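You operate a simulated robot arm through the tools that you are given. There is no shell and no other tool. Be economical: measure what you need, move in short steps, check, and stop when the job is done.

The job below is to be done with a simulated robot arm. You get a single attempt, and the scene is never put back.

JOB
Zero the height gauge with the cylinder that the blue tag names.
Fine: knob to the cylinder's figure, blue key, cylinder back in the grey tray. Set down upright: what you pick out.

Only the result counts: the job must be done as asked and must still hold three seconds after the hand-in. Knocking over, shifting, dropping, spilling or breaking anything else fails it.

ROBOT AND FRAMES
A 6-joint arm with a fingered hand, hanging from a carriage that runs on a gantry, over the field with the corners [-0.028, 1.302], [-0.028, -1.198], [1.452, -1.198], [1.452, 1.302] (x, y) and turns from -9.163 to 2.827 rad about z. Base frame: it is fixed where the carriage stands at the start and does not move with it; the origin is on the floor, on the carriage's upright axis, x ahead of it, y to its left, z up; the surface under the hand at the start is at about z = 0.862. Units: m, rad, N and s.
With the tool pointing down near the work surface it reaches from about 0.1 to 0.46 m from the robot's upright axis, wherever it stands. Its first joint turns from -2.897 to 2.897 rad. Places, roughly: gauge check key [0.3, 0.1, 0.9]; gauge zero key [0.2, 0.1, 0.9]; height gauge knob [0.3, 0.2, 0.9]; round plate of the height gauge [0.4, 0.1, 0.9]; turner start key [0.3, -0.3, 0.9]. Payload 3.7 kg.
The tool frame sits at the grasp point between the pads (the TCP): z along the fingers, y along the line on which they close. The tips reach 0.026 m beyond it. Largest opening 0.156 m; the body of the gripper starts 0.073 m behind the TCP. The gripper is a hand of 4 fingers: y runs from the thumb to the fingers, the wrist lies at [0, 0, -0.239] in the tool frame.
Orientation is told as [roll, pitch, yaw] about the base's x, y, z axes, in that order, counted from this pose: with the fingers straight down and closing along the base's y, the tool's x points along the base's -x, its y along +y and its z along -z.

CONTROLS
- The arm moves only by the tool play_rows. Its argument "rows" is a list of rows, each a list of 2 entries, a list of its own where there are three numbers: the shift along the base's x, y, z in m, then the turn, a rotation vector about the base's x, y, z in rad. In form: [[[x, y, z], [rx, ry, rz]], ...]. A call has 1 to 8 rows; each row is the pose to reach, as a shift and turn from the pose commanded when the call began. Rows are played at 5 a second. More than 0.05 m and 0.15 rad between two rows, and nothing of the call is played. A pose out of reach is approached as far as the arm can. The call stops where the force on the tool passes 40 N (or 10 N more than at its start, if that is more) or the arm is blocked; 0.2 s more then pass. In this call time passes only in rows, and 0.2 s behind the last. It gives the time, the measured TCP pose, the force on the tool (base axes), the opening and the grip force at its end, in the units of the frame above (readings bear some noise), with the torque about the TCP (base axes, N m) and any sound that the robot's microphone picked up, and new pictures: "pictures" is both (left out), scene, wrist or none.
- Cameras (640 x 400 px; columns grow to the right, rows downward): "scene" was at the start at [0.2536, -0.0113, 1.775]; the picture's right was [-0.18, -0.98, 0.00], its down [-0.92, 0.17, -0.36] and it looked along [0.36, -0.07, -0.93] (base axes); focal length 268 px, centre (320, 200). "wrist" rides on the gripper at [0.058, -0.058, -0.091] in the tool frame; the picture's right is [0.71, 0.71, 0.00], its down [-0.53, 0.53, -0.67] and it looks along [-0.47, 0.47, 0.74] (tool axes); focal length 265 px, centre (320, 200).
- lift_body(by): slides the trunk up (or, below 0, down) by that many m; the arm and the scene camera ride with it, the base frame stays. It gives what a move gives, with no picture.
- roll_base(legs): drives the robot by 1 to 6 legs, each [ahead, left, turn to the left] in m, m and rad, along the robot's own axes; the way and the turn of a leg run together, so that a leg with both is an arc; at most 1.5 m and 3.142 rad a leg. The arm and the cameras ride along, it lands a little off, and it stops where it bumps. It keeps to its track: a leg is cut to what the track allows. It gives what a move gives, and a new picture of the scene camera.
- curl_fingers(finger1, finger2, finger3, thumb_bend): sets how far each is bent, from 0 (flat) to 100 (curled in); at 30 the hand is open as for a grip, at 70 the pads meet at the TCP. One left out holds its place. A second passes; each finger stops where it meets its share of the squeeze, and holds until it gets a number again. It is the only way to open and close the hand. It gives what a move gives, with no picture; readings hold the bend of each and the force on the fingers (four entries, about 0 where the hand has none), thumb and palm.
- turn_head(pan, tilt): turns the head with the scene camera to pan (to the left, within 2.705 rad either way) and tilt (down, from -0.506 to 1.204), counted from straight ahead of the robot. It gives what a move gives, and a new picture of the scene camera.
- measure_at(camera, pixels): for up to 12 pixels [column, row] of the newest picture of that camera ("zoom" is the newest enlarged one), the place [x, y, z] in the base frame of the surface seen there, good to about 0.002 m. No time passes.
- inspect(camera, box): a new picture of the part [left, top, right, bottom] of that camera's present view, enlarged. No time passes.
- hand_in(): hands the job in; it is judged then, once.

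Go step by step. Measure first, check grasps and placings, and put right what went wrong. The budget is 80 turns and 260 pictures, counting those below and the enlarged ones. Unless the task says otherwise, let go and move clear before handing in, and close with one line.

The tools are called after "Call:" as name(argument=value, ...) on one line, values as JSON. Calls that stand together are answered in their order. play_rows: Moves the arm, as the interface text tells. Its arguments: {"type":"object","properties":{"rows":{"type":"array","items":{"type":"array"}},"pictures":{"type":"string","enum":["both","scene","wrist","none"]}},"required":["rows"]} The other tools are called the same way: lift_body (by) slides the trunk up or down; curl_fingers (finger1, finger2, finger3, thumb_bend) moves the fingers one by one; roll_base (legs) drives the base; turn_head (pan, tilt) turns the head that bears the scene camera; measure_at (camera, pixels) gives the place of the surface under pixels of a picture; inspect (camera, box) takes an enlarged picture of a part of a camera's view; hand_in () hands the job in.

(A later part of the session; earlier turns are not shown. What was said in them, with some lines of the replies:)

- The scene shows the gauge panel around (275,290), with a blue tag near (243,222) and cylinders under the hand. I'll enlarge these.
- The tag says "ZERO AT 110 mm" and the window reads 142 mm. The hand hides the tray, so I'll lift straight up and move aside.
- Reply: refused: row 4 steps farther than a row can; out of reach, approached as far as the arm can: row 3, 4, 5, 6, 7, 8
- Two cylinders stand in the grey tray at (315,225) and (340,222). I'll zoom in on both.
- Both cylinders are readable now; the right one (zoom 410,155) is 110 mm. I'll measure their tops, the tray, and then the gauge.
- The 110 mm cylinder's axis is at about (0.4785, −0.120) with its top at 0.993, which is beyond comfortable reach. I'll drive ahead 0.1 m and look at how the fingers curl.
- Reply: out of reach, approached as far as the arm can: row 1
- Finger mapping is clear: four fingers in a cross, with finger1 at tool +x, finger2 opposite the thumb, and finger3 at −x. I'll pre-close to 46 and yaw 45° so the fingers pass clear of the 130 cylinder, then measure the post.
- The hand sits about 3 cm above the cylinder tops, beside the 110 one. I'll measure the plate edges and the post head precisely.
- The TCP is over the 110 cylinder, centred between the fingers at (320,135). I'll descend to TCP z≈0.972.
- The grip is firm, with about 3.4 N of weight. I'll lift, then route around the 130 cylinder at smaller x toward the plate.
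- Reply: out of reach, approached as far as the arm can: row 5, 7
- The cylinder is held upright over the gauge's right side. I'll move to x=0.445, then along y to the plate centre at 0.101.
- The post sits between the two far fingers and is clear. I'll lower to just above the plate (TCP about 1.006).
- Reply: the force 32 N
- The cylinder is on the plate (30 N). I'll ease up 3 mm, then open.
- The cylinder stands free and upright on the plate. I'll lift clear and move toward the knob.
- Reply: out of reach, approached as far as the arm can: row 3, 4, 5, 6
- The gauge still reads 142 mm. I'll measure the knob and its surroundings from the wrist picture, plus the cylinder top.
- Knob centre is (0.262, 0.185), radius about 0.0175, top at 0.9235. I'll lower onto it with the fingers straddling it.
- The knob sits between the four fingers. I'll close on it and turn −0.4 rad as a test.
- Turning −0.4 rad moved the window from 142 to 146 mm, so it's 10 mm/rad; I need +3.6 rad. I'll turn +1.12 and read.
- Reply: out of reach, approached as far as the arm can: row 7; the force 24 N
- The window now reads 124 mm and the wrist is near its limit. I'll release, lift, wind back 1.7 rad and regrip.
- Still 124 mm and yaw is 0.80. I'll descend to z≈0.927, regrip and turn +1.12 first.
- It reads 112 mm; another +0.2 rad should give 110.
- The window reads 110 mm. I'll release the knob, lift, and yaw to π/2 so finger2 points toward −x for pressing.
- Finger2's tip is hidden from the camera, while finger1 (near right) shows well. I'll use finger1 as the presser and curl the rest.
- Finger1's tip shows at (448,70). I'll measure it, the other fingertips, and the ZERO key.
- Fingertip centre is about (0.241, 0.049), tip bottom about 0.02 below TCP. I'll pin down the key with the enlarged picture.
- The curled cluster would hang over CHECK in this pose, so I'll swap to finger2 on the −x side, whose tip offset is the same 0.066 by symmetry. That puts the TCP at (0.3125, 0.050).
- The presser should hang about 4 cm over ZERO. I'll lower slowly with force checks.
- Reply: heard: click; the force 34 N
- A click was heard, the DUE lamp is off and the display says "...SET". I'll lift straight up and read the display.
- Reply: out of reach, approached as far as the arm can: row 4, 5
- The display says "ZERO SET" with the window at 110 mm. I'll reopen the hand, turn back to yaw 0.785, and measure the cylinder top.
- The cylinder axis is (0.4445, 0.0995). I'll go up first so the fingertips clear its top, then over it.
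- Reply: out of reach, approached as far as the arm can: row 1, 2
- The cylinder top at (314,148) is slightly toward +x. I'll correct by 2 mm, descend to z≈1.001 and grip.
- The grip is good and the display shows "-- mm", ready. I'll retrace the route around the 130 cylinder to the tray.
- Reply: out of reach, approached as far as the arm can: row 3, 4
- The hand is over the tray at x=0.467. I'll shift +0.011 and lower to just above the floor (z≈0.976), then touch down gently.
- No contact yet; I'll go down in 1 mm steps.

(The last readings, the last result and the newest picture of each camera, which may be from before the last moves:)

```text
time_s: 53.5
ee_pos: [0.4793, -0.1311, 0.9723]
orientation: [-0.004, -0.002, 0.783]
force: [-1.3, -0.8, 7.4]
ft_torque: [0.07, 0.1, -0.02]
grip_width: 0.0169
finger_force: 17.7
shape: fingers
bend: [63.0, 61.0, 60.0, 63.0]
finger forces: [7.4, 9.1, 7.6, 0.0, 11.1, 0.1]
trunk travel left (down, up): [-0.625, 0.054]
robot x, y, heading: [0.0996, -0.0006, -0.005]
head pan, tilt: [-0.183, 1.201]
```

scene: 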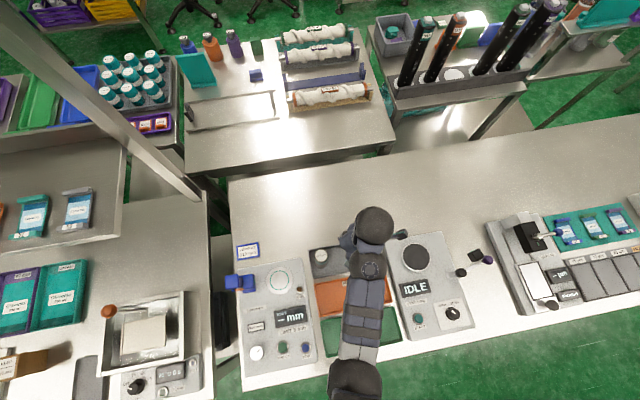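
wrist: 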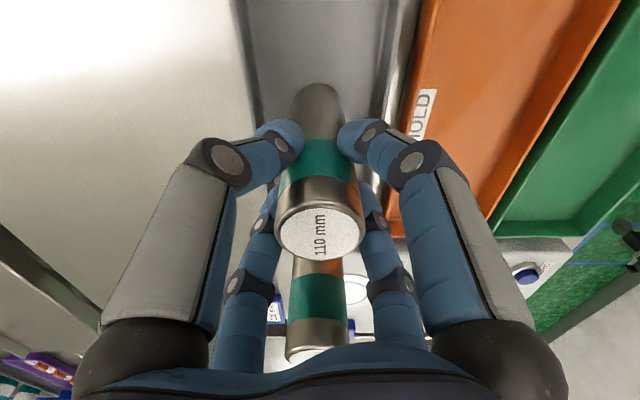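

Contact at 7 N. I'll release, rise and check.

Call:
curl_fingers(finger1=47, finger2=47, finger3=47, thumb_bend=47)

Call:
play_rows(rows=[[[0, 0, 0.03], [0, 0, 0]], [[0, 0, 0.065], [0, 0, 0]], [[0, 0, 0.095], [0, 0, 0]], [[-0.04, -0.02, 0.095], [0, 0, 0]], [[-0.08, -0.04, 0.095], [0, 0, 0]], [[-0.12, -0.06, 0.095], [0, 0, 0]], [[-0.15, -0.09, 0.095], [0, 0, 0]]], pictures="both")

Call:
inspect(camera="scene", box=[224, 235, 404, 365])

```text
time_s: 54.5
ee_pos: [0.4782, -0.1304, 0.9715]
orientation: [-0.002, 0.001, 0.786]
force: [0.8, -0.7, -0.3]
ft_torque: [-0.02, -0.03, -0.01]
grip_width: 0.0592
finger_force: 0.1
shape: fingers
bend: [47.0, 47.0, 47.0, 47.0]
finger forces: [0.0, 0.0, 0.0, 0.0, 0.0, 0.0]
trunk travel left (down, up): [-0.625, 0.054]
robot x, y, heading: [0.0994, 0.0032, -0.005]
head pan, tilt: [-0.183, 1.201]
```

```text
time_s: 56.1
ee_pos: [0.3414, -0.2086, 1.0616]
orientation: [-0.003, 0.019, 0.776]
force: [1.1, -0.4, -0.5]
ft_torque: [-0.02, 0.02, 0.01]
grip_width: 0.0593
finger_force: 0.0
shape: fingers
bend: [47.0, 47.0, 47.0, 47.0]
finger forces: [0.0, 0.0, 0.0, 0.0, 0.0, 0.1]
out of reach, approached as far as the arm can: row 7
trunk travel left (down, up): [-0.625, 0.054]
robot x, y, heading: [0.0976, -0.0026, 0.0]
head pan, tilt: [-0.183, 1.201]
```

scene: 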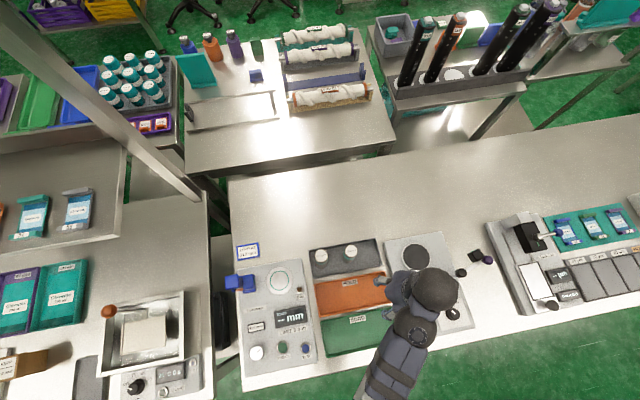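
wrist: 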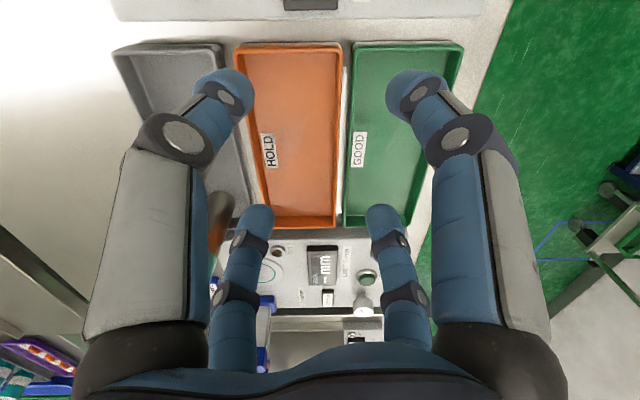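

```text
3.08 times, centred on (314, 300) of scene
```

zoom: 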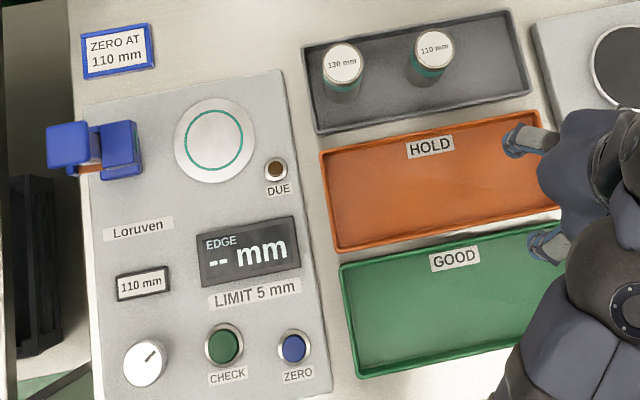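

The picture shows the 110 mm cylinder upright in the grey tray, the DUE lamp off, the knob window at 110 mm, and the hand clear. I'm handing in.

Call:
hand_in()

```text
The job is handed in.
```

The height gauge was zeroed with the 110 mm cylinder: the display read "ZERO SET" with the knob at 110 mm. The cylinder is back upright in the grey tray, the hand is clear, and the job is handed in.
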